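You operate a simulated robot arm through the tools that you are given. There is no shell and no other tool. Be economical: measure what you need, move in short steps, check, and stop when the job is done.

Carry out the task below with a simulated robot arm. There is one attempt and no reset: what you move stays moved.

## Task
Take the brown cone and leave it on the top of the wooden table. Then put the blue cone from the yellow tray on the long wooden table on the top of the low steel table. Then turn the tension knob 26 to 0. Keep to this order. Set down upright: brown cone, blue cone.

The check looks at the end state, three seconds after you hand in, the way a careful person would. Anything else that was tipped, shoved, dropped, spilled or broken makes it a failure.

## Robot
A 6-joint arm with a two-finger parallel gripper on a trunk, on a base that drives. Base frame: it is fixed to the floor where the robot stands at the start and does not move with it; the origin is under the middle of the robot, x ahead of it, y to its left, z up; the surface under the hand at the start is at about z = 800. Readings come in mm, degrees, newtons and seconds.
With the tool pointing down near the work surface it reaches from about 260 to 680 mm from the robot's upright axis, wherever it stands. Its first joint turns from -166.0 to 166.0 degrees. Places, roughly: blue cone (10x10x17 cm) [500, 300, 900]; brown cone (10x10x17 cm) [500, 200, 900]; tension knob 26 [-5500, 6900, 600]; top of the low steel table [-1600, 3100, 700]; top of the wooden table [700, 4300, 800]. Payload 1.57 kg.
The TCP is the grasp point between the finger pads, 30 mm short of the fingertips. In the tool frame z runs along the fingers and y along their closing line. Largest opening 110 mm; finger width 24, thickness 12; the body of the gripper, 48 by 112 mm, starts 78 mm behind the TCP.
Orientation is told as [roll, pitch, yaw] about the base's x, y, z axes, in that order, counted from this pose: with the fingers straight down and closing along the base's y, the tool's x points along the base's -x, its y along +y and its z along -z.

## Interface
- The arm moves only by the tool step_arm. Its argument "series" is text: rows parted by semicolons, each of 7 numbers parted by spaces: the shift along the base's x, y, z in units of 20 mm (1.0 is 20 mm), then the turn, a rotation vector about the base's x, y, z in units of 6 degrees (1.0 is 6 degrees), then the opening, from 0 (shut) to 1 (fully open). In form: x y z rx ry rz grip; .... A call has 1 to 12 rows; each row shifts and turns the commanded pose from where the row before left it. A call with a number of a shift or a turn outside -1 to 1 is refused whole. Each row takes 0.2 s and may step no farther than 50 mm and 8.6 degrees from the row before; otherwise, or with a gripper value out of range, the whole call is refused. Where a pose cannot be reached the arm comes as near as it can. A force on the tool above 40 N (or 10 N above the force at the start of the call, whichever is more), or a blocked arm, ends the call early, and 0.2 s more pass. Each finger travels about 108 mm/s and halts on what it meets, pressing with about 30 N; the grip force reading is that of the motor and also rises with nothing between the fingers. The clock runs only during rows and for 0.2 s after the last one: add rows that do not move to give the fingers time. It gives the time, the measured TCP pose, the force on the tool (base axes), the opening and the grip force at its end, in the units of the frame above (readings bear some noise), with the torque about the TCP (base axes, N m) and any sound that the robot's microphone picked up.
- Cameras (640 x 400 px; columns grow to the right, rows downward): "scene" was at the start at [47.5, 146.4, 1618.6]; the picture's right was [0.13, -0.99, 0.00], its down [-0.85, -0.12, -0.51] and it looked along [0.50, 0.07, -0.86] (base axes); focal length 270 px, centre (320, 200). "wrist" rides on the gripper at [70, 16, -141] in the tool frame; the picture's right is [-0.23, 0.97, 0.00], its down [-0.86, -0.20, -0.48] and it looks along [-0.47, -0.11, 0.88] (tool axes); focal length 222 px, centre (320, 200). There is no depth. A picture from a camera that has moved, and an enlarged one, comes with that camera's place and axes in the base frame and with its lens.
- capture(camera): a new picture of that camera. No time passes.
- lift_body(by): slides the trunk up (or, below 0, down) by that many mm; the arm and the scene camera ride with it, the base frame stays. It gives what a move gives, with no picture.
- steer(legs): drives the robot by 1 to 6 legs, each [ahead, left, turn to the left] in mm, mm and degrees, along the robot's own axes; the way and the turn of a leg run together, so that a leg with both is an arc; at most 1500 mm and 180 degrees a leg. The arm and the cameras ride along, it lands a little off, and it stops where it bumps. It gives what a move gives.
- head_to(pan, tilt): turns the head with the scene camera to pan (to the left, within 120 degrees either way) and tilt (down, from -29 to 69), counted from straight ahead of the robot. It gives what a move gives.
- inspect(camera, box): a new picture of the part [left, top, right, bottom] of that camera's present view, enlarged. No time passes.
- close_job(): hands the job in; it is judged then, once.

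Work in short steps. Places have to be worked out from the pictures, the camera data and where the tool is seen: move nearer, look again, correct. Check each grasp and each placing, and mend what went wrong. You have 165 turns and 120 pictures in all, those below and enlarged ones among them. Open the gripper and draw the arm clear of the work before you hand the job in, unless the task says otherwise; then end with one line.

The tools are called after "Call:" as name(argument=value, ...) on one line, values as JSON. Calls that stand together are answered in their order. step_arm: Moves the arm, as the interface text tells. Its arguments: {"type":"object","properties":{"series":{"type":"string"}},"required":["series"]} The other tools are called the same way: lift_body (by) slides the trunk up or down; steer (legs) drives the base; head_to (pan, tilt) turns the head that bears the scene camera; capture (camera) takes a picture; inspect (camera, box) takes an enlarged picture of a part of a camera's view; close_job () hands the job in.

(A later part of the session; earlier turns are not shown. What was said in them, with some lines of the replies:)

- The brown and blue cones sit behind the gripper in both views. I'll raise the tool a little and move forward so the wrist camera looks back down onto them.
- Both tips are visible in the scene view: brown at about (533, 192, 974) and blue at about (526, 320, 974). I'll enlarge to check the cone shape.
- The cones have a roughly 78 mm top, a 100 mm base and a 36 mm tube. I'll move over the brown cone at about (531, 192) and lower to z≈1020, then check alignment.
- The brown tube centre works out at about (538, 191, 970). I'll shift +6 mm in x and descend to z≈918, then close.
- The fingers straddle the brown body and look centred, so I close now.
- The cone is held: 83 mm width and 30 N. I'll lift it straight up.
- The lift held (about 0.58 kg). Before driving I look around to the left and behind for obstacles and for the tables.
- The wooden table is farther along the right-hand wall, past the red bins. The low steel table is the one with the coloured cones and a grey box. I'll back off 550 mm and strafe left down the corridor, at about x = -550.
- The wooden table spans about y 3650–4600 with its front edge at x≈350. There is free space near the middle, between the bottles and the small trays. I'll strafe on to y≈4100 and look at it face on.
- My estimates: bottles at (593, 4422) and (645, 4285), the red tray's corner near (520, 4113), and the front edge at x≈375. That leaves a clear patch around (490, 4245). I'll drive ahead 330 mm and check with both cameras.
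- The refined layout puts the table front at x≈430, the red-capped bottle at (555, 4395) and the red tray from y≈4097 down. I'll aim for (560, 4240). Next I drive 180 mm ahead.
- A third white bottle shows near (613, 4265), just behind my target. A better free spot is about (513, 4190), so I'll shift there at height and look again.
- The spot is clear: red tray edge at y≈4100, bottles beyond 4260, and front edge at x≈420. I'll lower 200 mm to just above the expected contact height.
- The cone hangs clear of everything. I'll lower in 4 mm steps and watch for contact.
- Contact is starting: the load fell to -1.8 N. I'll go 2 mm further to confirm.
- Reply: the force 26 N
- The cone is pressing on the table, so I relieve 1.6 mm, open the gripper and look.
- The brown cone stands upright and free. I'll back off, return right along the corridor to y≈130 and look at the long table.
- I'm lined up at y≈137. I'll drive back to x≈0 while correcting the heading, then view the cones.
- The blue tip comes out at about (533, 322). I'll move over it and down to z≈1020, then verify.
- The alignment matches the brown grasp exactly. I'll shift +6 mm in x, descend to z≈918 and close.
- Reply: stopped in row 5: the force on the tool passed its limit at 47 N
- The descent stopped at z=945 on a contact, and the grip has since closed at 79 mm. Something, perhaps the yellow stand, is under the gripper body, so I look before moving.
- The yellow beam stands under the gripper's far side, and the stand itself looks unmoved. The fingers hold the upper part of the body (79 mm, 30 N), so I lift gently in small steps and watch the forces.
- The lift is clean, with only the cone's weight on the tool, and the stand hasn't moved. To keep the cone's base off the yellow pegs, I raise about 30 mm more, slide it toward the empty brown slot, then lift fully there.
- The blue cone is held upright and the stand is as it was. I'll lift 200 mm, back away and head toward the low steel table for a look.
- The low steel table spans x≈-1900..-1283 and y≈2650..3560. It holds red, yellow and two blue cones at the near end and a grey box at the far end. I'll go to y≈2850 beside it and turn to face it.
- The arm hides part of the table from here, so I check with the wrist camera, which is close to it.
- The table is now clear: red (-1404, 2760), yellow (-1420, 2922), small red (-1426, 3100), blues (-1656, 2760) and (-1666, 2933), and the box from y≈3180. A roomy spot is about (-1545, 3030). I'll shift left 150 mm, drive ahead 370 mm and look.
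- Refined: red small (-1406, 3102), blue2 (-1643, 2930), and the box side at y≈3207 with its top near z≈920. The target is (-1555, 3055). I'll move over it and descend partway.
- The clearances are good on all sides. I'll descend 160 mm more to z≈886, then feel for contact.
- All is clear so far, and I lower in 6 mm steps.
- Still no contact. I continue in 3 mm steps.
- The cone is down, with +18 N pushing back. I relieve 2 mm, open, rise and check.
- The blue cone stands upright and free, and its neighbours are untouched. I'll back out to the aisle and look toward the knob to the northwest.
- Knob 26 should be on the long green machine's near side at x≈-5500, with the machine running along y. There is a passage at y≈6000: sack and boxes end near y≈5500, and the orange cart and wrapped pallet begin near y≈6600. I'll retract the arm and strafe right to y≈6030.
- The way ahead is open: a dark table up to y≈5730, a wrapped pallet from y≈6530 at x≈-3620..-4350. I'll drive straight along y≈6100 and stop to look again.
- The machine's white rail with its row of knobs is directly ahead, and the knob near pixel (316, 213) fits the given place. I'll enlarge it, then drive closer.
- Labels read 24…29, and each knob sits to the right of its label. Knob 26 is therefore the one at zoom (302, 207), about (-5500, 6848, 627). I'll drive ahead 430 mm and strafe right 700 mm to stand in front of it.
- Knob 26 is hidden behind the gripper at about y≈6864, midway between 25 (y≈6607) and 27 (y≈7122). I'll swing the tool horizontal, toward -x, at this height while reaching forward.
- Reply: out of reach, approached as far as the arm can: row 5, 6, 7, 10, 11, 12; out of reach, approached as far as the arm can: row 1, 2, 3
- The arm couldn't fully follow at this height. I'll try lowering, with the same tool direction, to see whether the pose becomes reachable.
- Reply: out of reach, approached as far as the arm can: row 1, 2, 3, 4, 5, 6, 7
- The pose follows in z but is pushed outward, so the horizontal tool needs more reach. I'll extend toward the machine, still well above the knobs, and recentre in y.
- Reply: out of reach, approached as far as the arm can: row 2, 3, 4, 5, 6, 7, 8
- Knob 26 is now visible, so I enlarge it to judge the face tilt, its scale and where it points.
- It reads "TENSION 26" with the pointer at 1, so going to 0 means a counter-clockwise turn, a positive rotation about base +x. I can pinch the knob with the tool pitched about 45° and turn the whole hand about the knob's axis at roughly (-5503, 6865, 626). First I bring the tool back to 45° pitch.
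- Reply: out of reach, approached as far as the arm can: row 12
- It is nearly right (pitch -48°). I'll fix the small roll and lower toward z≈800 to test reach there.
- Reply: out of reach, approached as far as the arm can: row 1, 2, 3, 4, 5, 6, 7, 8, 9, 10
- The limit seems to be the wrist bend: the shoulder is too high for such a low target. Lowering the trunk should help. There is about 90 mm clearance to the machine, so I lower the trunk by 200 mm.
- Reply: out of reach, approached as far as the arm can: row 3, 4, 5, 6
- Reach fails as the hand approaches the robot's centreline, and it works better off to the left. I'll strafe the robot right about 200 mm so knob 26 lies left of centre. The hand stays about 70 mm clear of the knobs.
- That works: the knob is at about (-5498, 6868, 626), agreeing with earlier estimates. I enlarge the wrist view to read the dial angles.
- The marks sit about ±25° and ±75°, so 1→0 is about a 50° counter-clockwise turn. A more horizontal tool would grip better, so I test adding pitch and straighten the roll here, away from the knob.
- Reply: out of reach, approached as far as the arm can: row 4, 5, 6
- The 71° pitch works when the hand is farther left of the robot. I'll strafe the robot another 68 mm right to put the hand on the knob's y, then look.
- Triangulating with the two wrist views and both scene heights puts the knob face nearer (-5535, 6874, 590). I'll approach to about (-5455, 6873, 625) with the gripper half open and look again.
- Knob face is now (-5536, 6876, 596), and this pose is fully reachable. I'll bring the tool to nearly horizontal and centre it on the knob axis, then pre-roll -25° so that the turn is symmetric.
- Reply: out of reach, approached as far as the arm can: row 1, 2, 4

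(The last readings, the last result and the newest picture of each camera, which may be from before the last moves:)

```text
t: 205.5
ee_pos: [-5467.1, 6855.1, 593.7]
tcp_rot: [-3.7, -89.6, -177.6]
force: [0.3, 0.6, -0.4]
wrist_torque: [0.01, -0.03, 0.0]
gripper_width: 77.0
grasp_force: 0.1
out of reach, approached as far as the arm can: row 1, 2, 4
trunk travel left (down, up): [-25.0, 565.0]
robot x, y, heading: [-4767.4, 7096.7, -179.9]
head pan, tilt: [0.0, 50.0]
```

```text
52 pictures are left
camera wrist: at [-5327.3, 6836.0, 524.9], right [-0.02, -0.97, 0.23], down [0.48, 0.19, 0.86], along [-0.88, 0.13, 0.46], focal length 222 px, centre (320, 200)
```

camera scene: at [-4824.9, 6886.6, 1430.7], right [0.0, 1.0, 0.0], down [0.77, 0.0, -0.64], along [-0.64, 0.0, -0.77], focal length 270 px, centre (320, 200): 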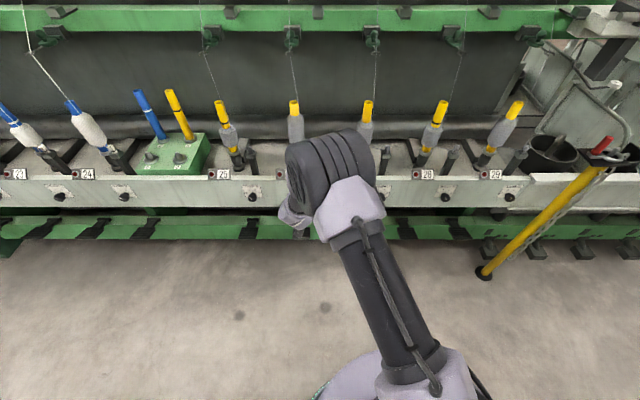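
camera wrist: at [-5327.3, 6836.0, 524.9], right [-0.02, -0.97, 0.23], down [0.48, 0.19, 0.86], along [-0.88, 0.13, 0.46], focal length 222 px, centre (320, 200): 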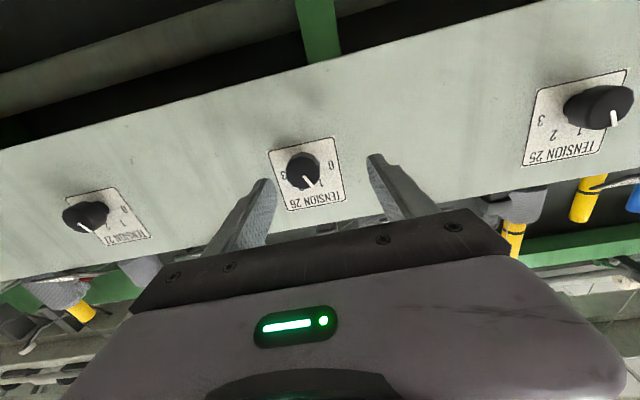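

The tool is horizontal but right at the reach limit. I strafe the robot 60 mm more to the right for slack, then bring the hand back onto the knob axis.

Call:
steer(legs=[[0, -60, 0]])

Call:
step_arm(series="0 -1 0 0 0 0 0.7;0 -0.9 0.1 0 -0.3 0 0.7;0 0 0 0 0 0 0.7")

Call:
capture(camera="wrist")

```text
t: 206.4
ee_pos: [-5466.9, 6913.4, 593.6]
tcp_rot: [-3.6, -89.6, -177.6]
force: [0.0, -0.2, 0.1]
wrist_torque: [0.0, -0.03, 0.04]
gripper_width: 77.0
grasp_force: 0.1
trunk travel left (down, up): [-25.0, 565.0]
robot x, y, heading: [-4769.2, 7155.4, -179.9]
head pan, tilt: [0.0, 50.0]
```

```text
t: 207.2
ee_pos: [-5464.0, 6877.7, 600.7]
tcp_rot: [-1.6, -87.7, -179.6]
force: [-0.2, 0.4, 0.0]
wrist_torque: [-0.01, 0.02, -0.03]
gripper_width: 76.9
grasp_force: 0.0
out of reach, approached as far as the arm can: row 1
trunk travel left (down, up): [-25.0, 565.0]
robot x, y, heading: [-4768.8, 7154.5, -180.0]
head pan, tilt: [0.0, 50.0]
```

```text
51 pictures are left
camera wrist: at [-5322.0, 6859.1, 536.1], right [-0.03, -0.97, 0.23], down [0.45, 0.19, 0.87], along [-0.89, 0.13, 0.43], focal length 222 px, centre (320, 200)
```

wrist: 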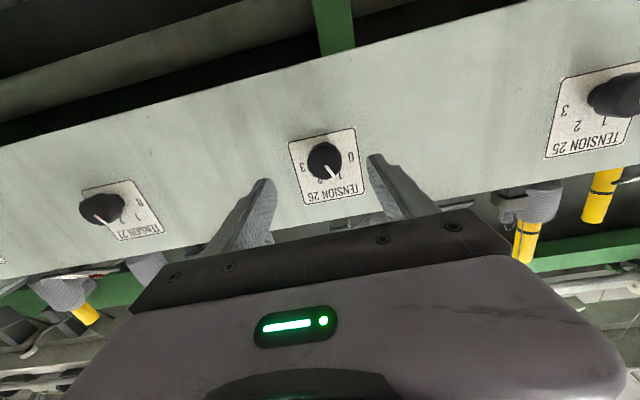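

The knob axis is at (6877, 597), so I'm centred. Now I pre-roll -25° about x at this stand-off.

Call:
step_arm(series="0 0 -0.2 -1 0 0 0.7;0 0 0 -1 0 0 0.7;0 0 0 -1 0 0 0.7;0 0 0 -1 0 0 0.7;0 0 0 -0.2 0 0 0.7")

Call:
capture(camera="wrist")

```text
t: 208.4
ee_pos: [-5463.7, 6877.1, 596.0]
tcp_rot: [84.1, -64.6, 95.3]
force: [-0.9, -0.2, 0.1]
wrist_torque: [0.01, -0.03, 0.03]
gripper_width: 77.2
grasp_force: 0.0
trunk travel left (down, up): [-25.0, 565.0]
robot x, y, heading: [-4773.0, 7157.0, -179.9]
head pan, tilt: [0.0, 50.0]
```

```text
50 pictures are left
camera wrist: at [-5321.6, 6833.1, 546.7], right [-0.03, -0.78, 0.62], down [0.45, 0.54, 0.71], along [-0.89, 0.3, 0.34], focal length 222 px, centre (320, 200)
```

wrist: 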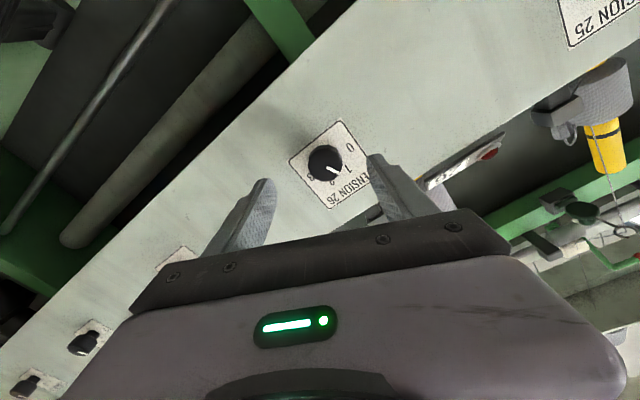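

The roll is good and the knob stays centred at (6876, 598). I advance about 58 mm with a 55 mm opening.

Call:
step_arm(series="-0.6 0 0.1 0 0 0 0.55;-0.6 0 0 0 0 0 0.55;-0.6 0 0 0 0 0 0.55;-0.6 0 0 0 0 0 0.55;-0.5 0 0 0 0 0 0.55;0 0 0 0 0 0 0.55")

Call:
capture(camera="wrist")

```text
t: 209.8
ee_pos: [-5493.5, 6887.4, 616.4]
tcp_rot: [83.9, -64.7, 95.4]
force: [0.3, 0.2, -0.6]
wrist_torque: [-0.03, 0.04, -0.02]
gripper_width: 60.6
grasp_force: 0.1
out of reach, approached as far as the arm can: row 1, 2, 3, 4, 5
trunk travel left (down, up): [-25.0, 565.0]
robot x, y, heading: [-4770.1, 7157.0, -180.1]
head pan, tilt: [0.0, 50.0]
```

```text
49 pictures are left
camera wrist: at [-5351.2, 6843.4, 567.0], right [-0.03, -0.78, 0.62], down [0.45, 0.54, 0.71], along [-0.89, 0.3, 0.34], focal length 222 px, centre (320, 200)
```

wrist: 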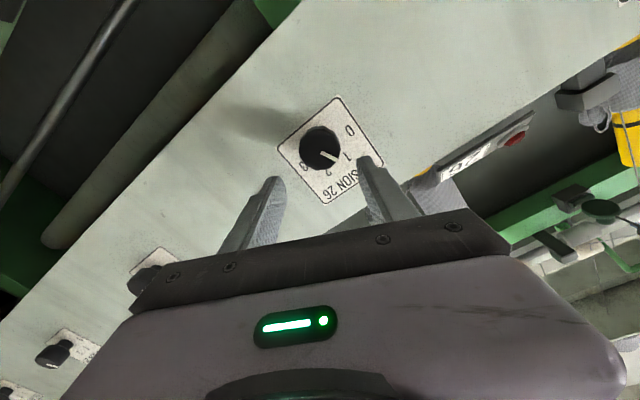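

That hit the outer reach limit, so the robot must stand nearer. I'll retract 40 mm, lower the trunk by its last 24 mm and drive ahead 45 mm. The tips then still stop short of the knob.

Call:
step_arm(series="1 -0.3 0 0 0 0 0.55;1 -0.25 0 0 0 0 0.55;0 0 0 0 0 0 0.55")

Call:
lift_body(by=-24)

Call:
steer(legs=[[45, 0, 0]])

Call:
capture(camera="wrist")

```text
t: 210.6
ee_pos: [-5452.0, 6876.5, 616.2]
tcp_rot: [84.2, -64.7, 95.1]
force: [-0.2, -0.4, -0.5]
wrist_torque: [0.02, -0.01, 0.02]
gripper_width: 60.3
grasp_force: 0.1
trunk travel left (down, up): [-25.0, 565.0]
robot x, y, heading: [-4768.5, 7154.0, -179.7]
head pan, tilt: [0.0, 50.0]
```

```text
t: 211.3
ee_pos: [-5452.4, 6877.5, 593.3]
tcp_rot: [84.1, -64.7, 95.1]
force: [0.8, -0.5, 0.0]
wrist_torque: [-0.03, 0.0, -0.01]
gripper_width: 60.5
grasp_force: 0.1
trunk travel left (down, up): [-1.0, 589.0]
robot x, y, heading: [-4768.3, 7155.0, -179.9]
head pan, tilt: [0.0, 50.0]
```

```text
t: 212.2
ee_pos: [-5496.3, 6876.2, 592.0]
tcp_rot: [84.1, -64.7, 95.2]
force: [0.1, -0.5, -0.6]
wrist_torque: [0.0, -0.01, 0.0]
gripper_width: 60.5
grasp_force: 0.1
trunk travel left (down, up): [-1.0, 589.0]
robot x, y, heading: [-4812.0, 7155.6, -179.9]
head pan, tilt: [0.0, 50.0]
```

```text
48 pictures are left
camera wrist: at [-5355.3, 6831.9, 542.7], right [-0.03, -0.78, 0.62], down [0.45, 0.54, 0.71], along [-0.89, 0.3, 0.34], focal length 222 px, centre (320, 200)
```

wrist: 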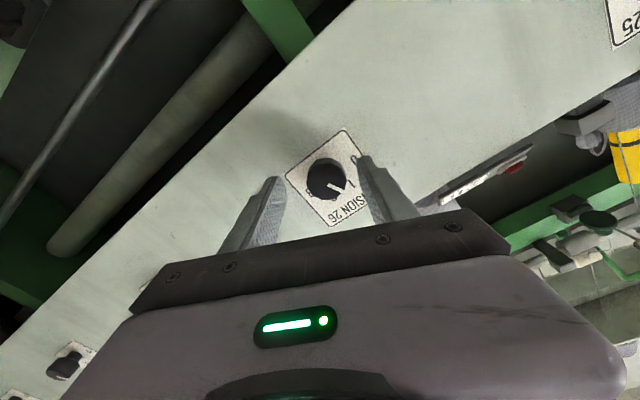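

The knob centre reads (6875, 597). I raise 5 mm and advance about 28 mm in small steps.

Call:
step_arm(series="0 0 0.25 0 0 0 0.55;-0.4 0 0 0 0 0 0.55;-0.4 0 0 0 0 0 0.55;-0.4 0 0 0 0 0 0.55;-0.2 0 0 0 0 0 0.55")

Call:
capture(camera="wrist")

```text
t: 213.4
ee_pos: [-5524.7, 6877.2, 597.9]
tcp_rot: [84.2, -64.8, 95.2]
force: [16.7, 1.3, 2.5]
wrist_torque: [-0.16, 0.48, 0.41]
gripper_width: 59.5
grasp_force: 0.1
trunk travel left (down, up): [-1.0, 589.0]
robot x, y, heading: [-4815.8, 7149.3, -179.7]
head pan, tilt: [0.0, 50.0]
```

```text
47 pictures are left
camera wrist: at [-5382.4, 6831.4, 547.4], right [-0.03, -0.78, 0.62], down [0.45, 0.54, 0.71], along [-0.89, 0.3, 0.34], focal length 222 px, centre (320, 200)
```

wrist: 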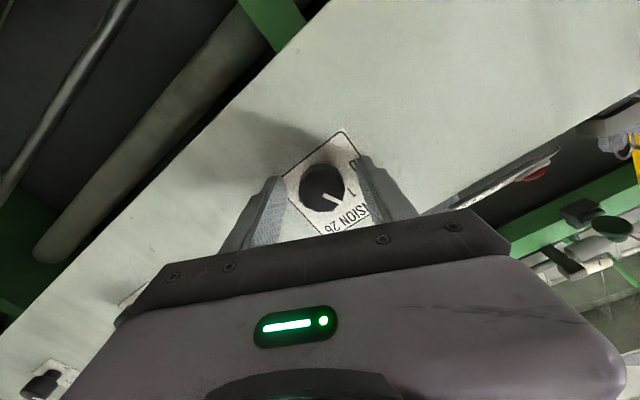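

The fingertips touched the panel (17 N) with the knob centred between the pads. I back off 5 mm and close gently.

Call:
step_arm(series="0.25 -0.05 0 0 0 0 0.55;0 0 0 0 0 0 0.4;0 0 0 0 0 0 0.3;0 0 0 0 0 0 0.2;0 0 0 0 0 0 0.2")

Call:
capture(camera="wrist")

```text
t: 214.6
ee_pos: [-5521.2, 6874.3, 596.8]
tcp_rot: [84.2, -64.7, 95.2]
force: [-3.5, -2.3, 2.9]
wrist_torque: [0.03, 0.0, 0.06]
gripper_width: 33.0
grasp_force: 41.0
trunk travel left (down, up): [-1.0, 589.0]
robot x, y, heading: [-4813.2, 7151.3, -179.7]
head pan, tilt: [0.0, 50.0]
```

```text
46 pictures are left
camera wrist: at [-5379.3, 6829.8, 547.5], right [-0.03, -0.78, 0.62], down [0.45, 0.54, 0.71], along [-0.89, 0.3, 0.34], focal length 222 px, centre (320, 200)
```

wrist: 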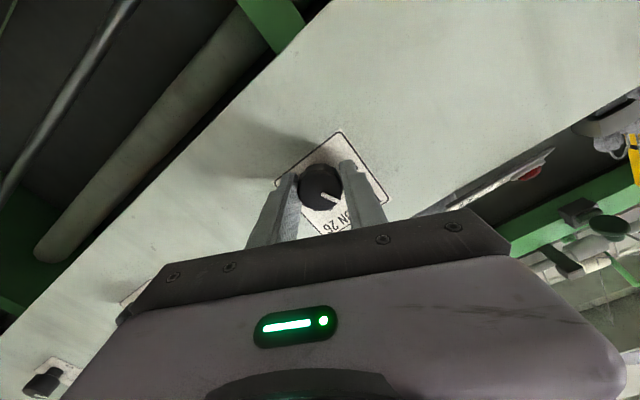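

The knob is gripped at 33 mm. I turn +x rotation in 6° steps, 24° first, and watch the torque.

Call:
step_arm(series="0 0 0 1 0 0 0.2;0 0 0 1 0 0 0.2;0 0 0 1 0 0 0.2;0 0 0 1 0 0 0.2")

Call:
capture(camera="wrist")

```text
t: 215.6
ee_pos: [-5521.7, 6875.0, 595.6]
tcp_rot: [26.0, -87.5, 152.9]
force: [-17.9, -6.4, 3.0]
wrist_torque: [-0.02, -0.03, 0.11]
gripper_width: 33.3
grasp_force: 41.5
trunk travel left (down, up): [-1.0, 589.0]
robot x, y, heading: [-4813.7, 7156.3, -179.9]
head pan, tilt: [0.0, 50.0]
```

```text
45 pictures are left
camera wrist: at [-5379.2, 6854.4, 533.4], right [-0.03, -0.97, 0.25], down [0.45, 0.21, 0.87], along [-0.89, 0.14, 0.43], focal length 222 px, centre (320, 200)
```

wrist: 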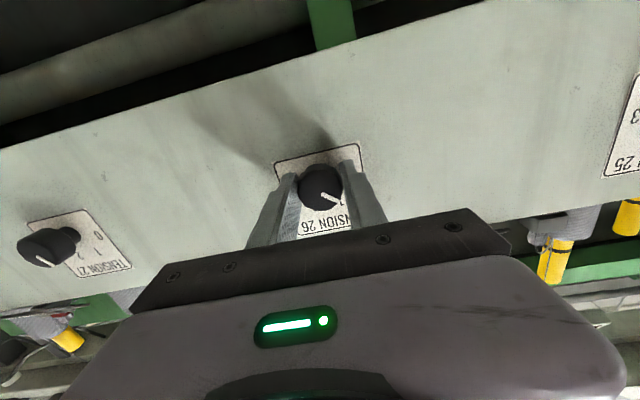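

The knob turns with the hand. I continue another 26°, easing 1 mm inward.

Call:
step_arm(series="-0.05 0 0 1 0 0 0.2;0 0 0 1 0 0 0.2;0 0 0 1 0 0 0.2;0 0 0 1 0 0 0.2;0 0 0 0.35 0 0 0.2;0 0 0 0 0 0 0.2")

Call:
inspect(camera="wrist", box=[240, 100, 400, 250])

```text
t: 217.0
ee_pos: [-5521.3, 6874.6, 596.8]
tcp_rot: [-86.4, -64.9, -95.3]
force: [-0.8, -4.6, 1.5]
wrist_torque: [-0.08, 0.0, -0.01]
gripper_width: 33.2
grasp_force: 40.8
trunk travel left (down, up): [-1.0, 589.0]
robot x, y, heading: [-4810.1, 7159.3, -179.4]
head pan, tilt: [0.0, 50.0]
```

```text
2.67 times, centred on (320, 175) of wrist
camera zoom: at [-5379.2, 6885.1, 531.0], right [-0.03, -0.98, -0.21], down [0.45, -0.2, 0.87], along [-0.89, -0.07, 0.44], focal length 592 px, centre (320, 267)
```

zoom: 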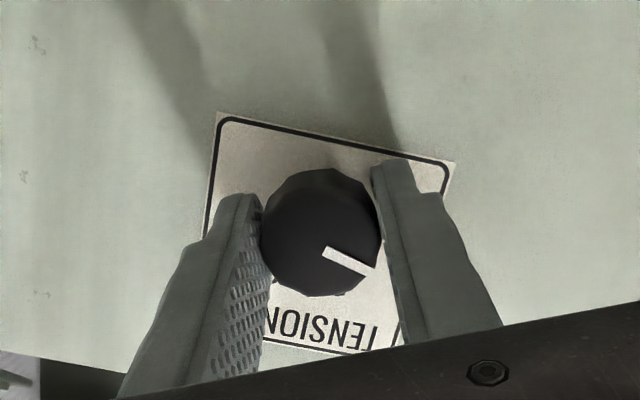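

The pointer reads about 75–77° left of up, which should be 0. I open, back away and inspect the dial.

Call:
step_arm(series="0 0 0 0 0 0 0.4;0 0 0 0 0 0 0.6;0 0 0 0 0 0 0.6;0.5 0 0 0 0 0 0.6;1 0 0 0 0 0 0.6;1 0 0 0 0 0 0.6;0 0 0 0 0 0 0.6")

Call:
capture(camera="wrist")

Call:
inspect(camera="wrist", box=[260, 90, 400, 220])

```text
t: 218.6
ee_pos: [-5471.7, 6874.3, 598.0]
tcp_rot: [-86.5, -65.0, -95.3]
force: [0.1, -0.3, -0.5]
wrist_torque: [0.02, 0.04, -0.03]
gripper_width: 66.0
grasp_force: 0.0
trunk travel left (down, up): [-1.0, 589.0]
robot x, y, heading: [-4816.9, 7158.0, -179.9]
head pan, tilt: [0.0, 50.0]
```

```text
43 pictures are left
camera wrist: at [-5329.3, 6884.8, 530.8], right [-0.03, -0.98, -0.2], down [0.45, -0.2, 0.87], along [-0.89, -0.07, 0.45], focal length 222 px, centre (320, 200)
```

wrist: 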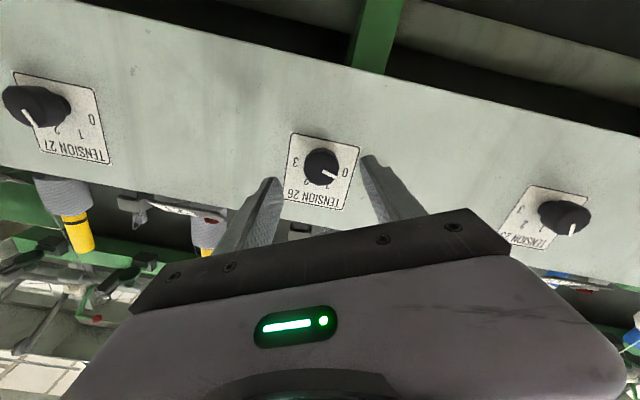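

```text
3.08 times, centred on (330, 155) of wrist
camera zoom: at [-5329.3, 6884.8, 530.8], right [-0.03, -0.98, -0.2], down [0.45, -0.2, 0.87], along [-0.89, -0.07, 0.45], focal length 684 px, centre (289, 338)
```

zoom: 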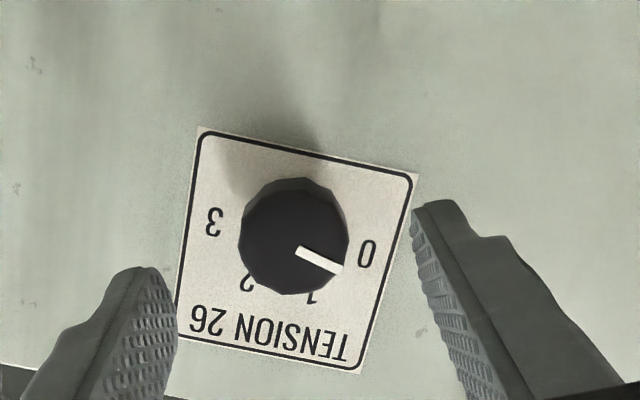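

The pointer lines up with 0: about 77°, with the mark at about 76°. I back off a little more to clear the machine and take a final look.

Call:
steer(legs=[[-90, 0, 0]])

Call:
capture(camera="scene")

Call:
inspect(camera="wrist", box=[240, 90, 420, 230])

```text
t: 219.7
ee_pos: [-5384.7, 6875.4, 596.8]
tcp_rot: [-86.4, -65.0, -95.2]
force: [0.8, -0.9, -0.8]
wrist_torque: [-0.03, 0.0, 0.02]
gripper_width: 66.1
grasp_force: 0.1
trunk travel left (down, up): [-1.0, 589.0]
robot x, y, heading: [-4725.7, 7157.6, -179.7]
head pan, tilt: [0.0, 50.0]
```

```text
41 pictures are left
camera scene: at [-4781.9, 7012.7, 1406.7], right [0.0, 1.0, 0.0], down [0.77, 0.0, -0.64], along [-0.64, 0.0, -0.77], focal length 270 px, centre (320, 200)
```

scene: 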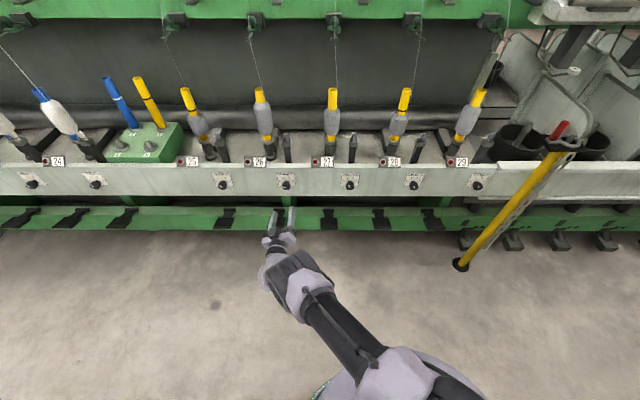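

```text
2.86 times, centred on (330, 160) of wrist
camera zoom: at [-5241.7, 6884.9, 530.7], right [-0.03, -0.98, -0.2], down [0.45, -0.2, 0.87], along [-0.89, -0.07, 0.45], focal length 635 px, centre (291, 314)
```

zoom: 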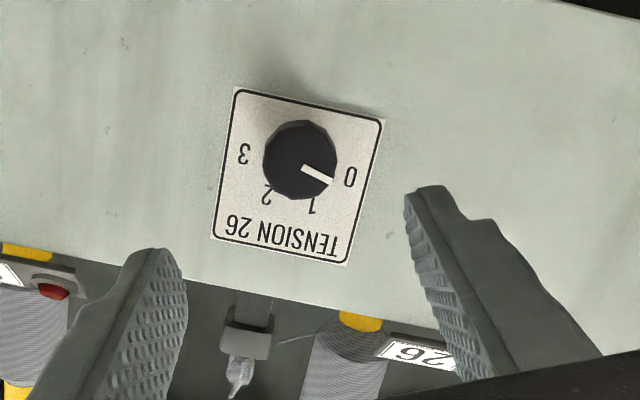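

Knob 26 points at 0, both cones were left upright and the arm is clear with the gripper open, so I hand in.

Call:
close_job()

```text
The job is handed in.
```

I finished all three steps in order and handed the job in: the brown cone stands upright on the wooden table, the blue cone stands upright on the low steel table, and tension knob 26 points to 0. While reaching for the blue cone, the gripper bumped something on the long table, probably the yellow stand, at 47 N; the pictures afterwards showed the stand unmoved and nothing else tipped or shifted.
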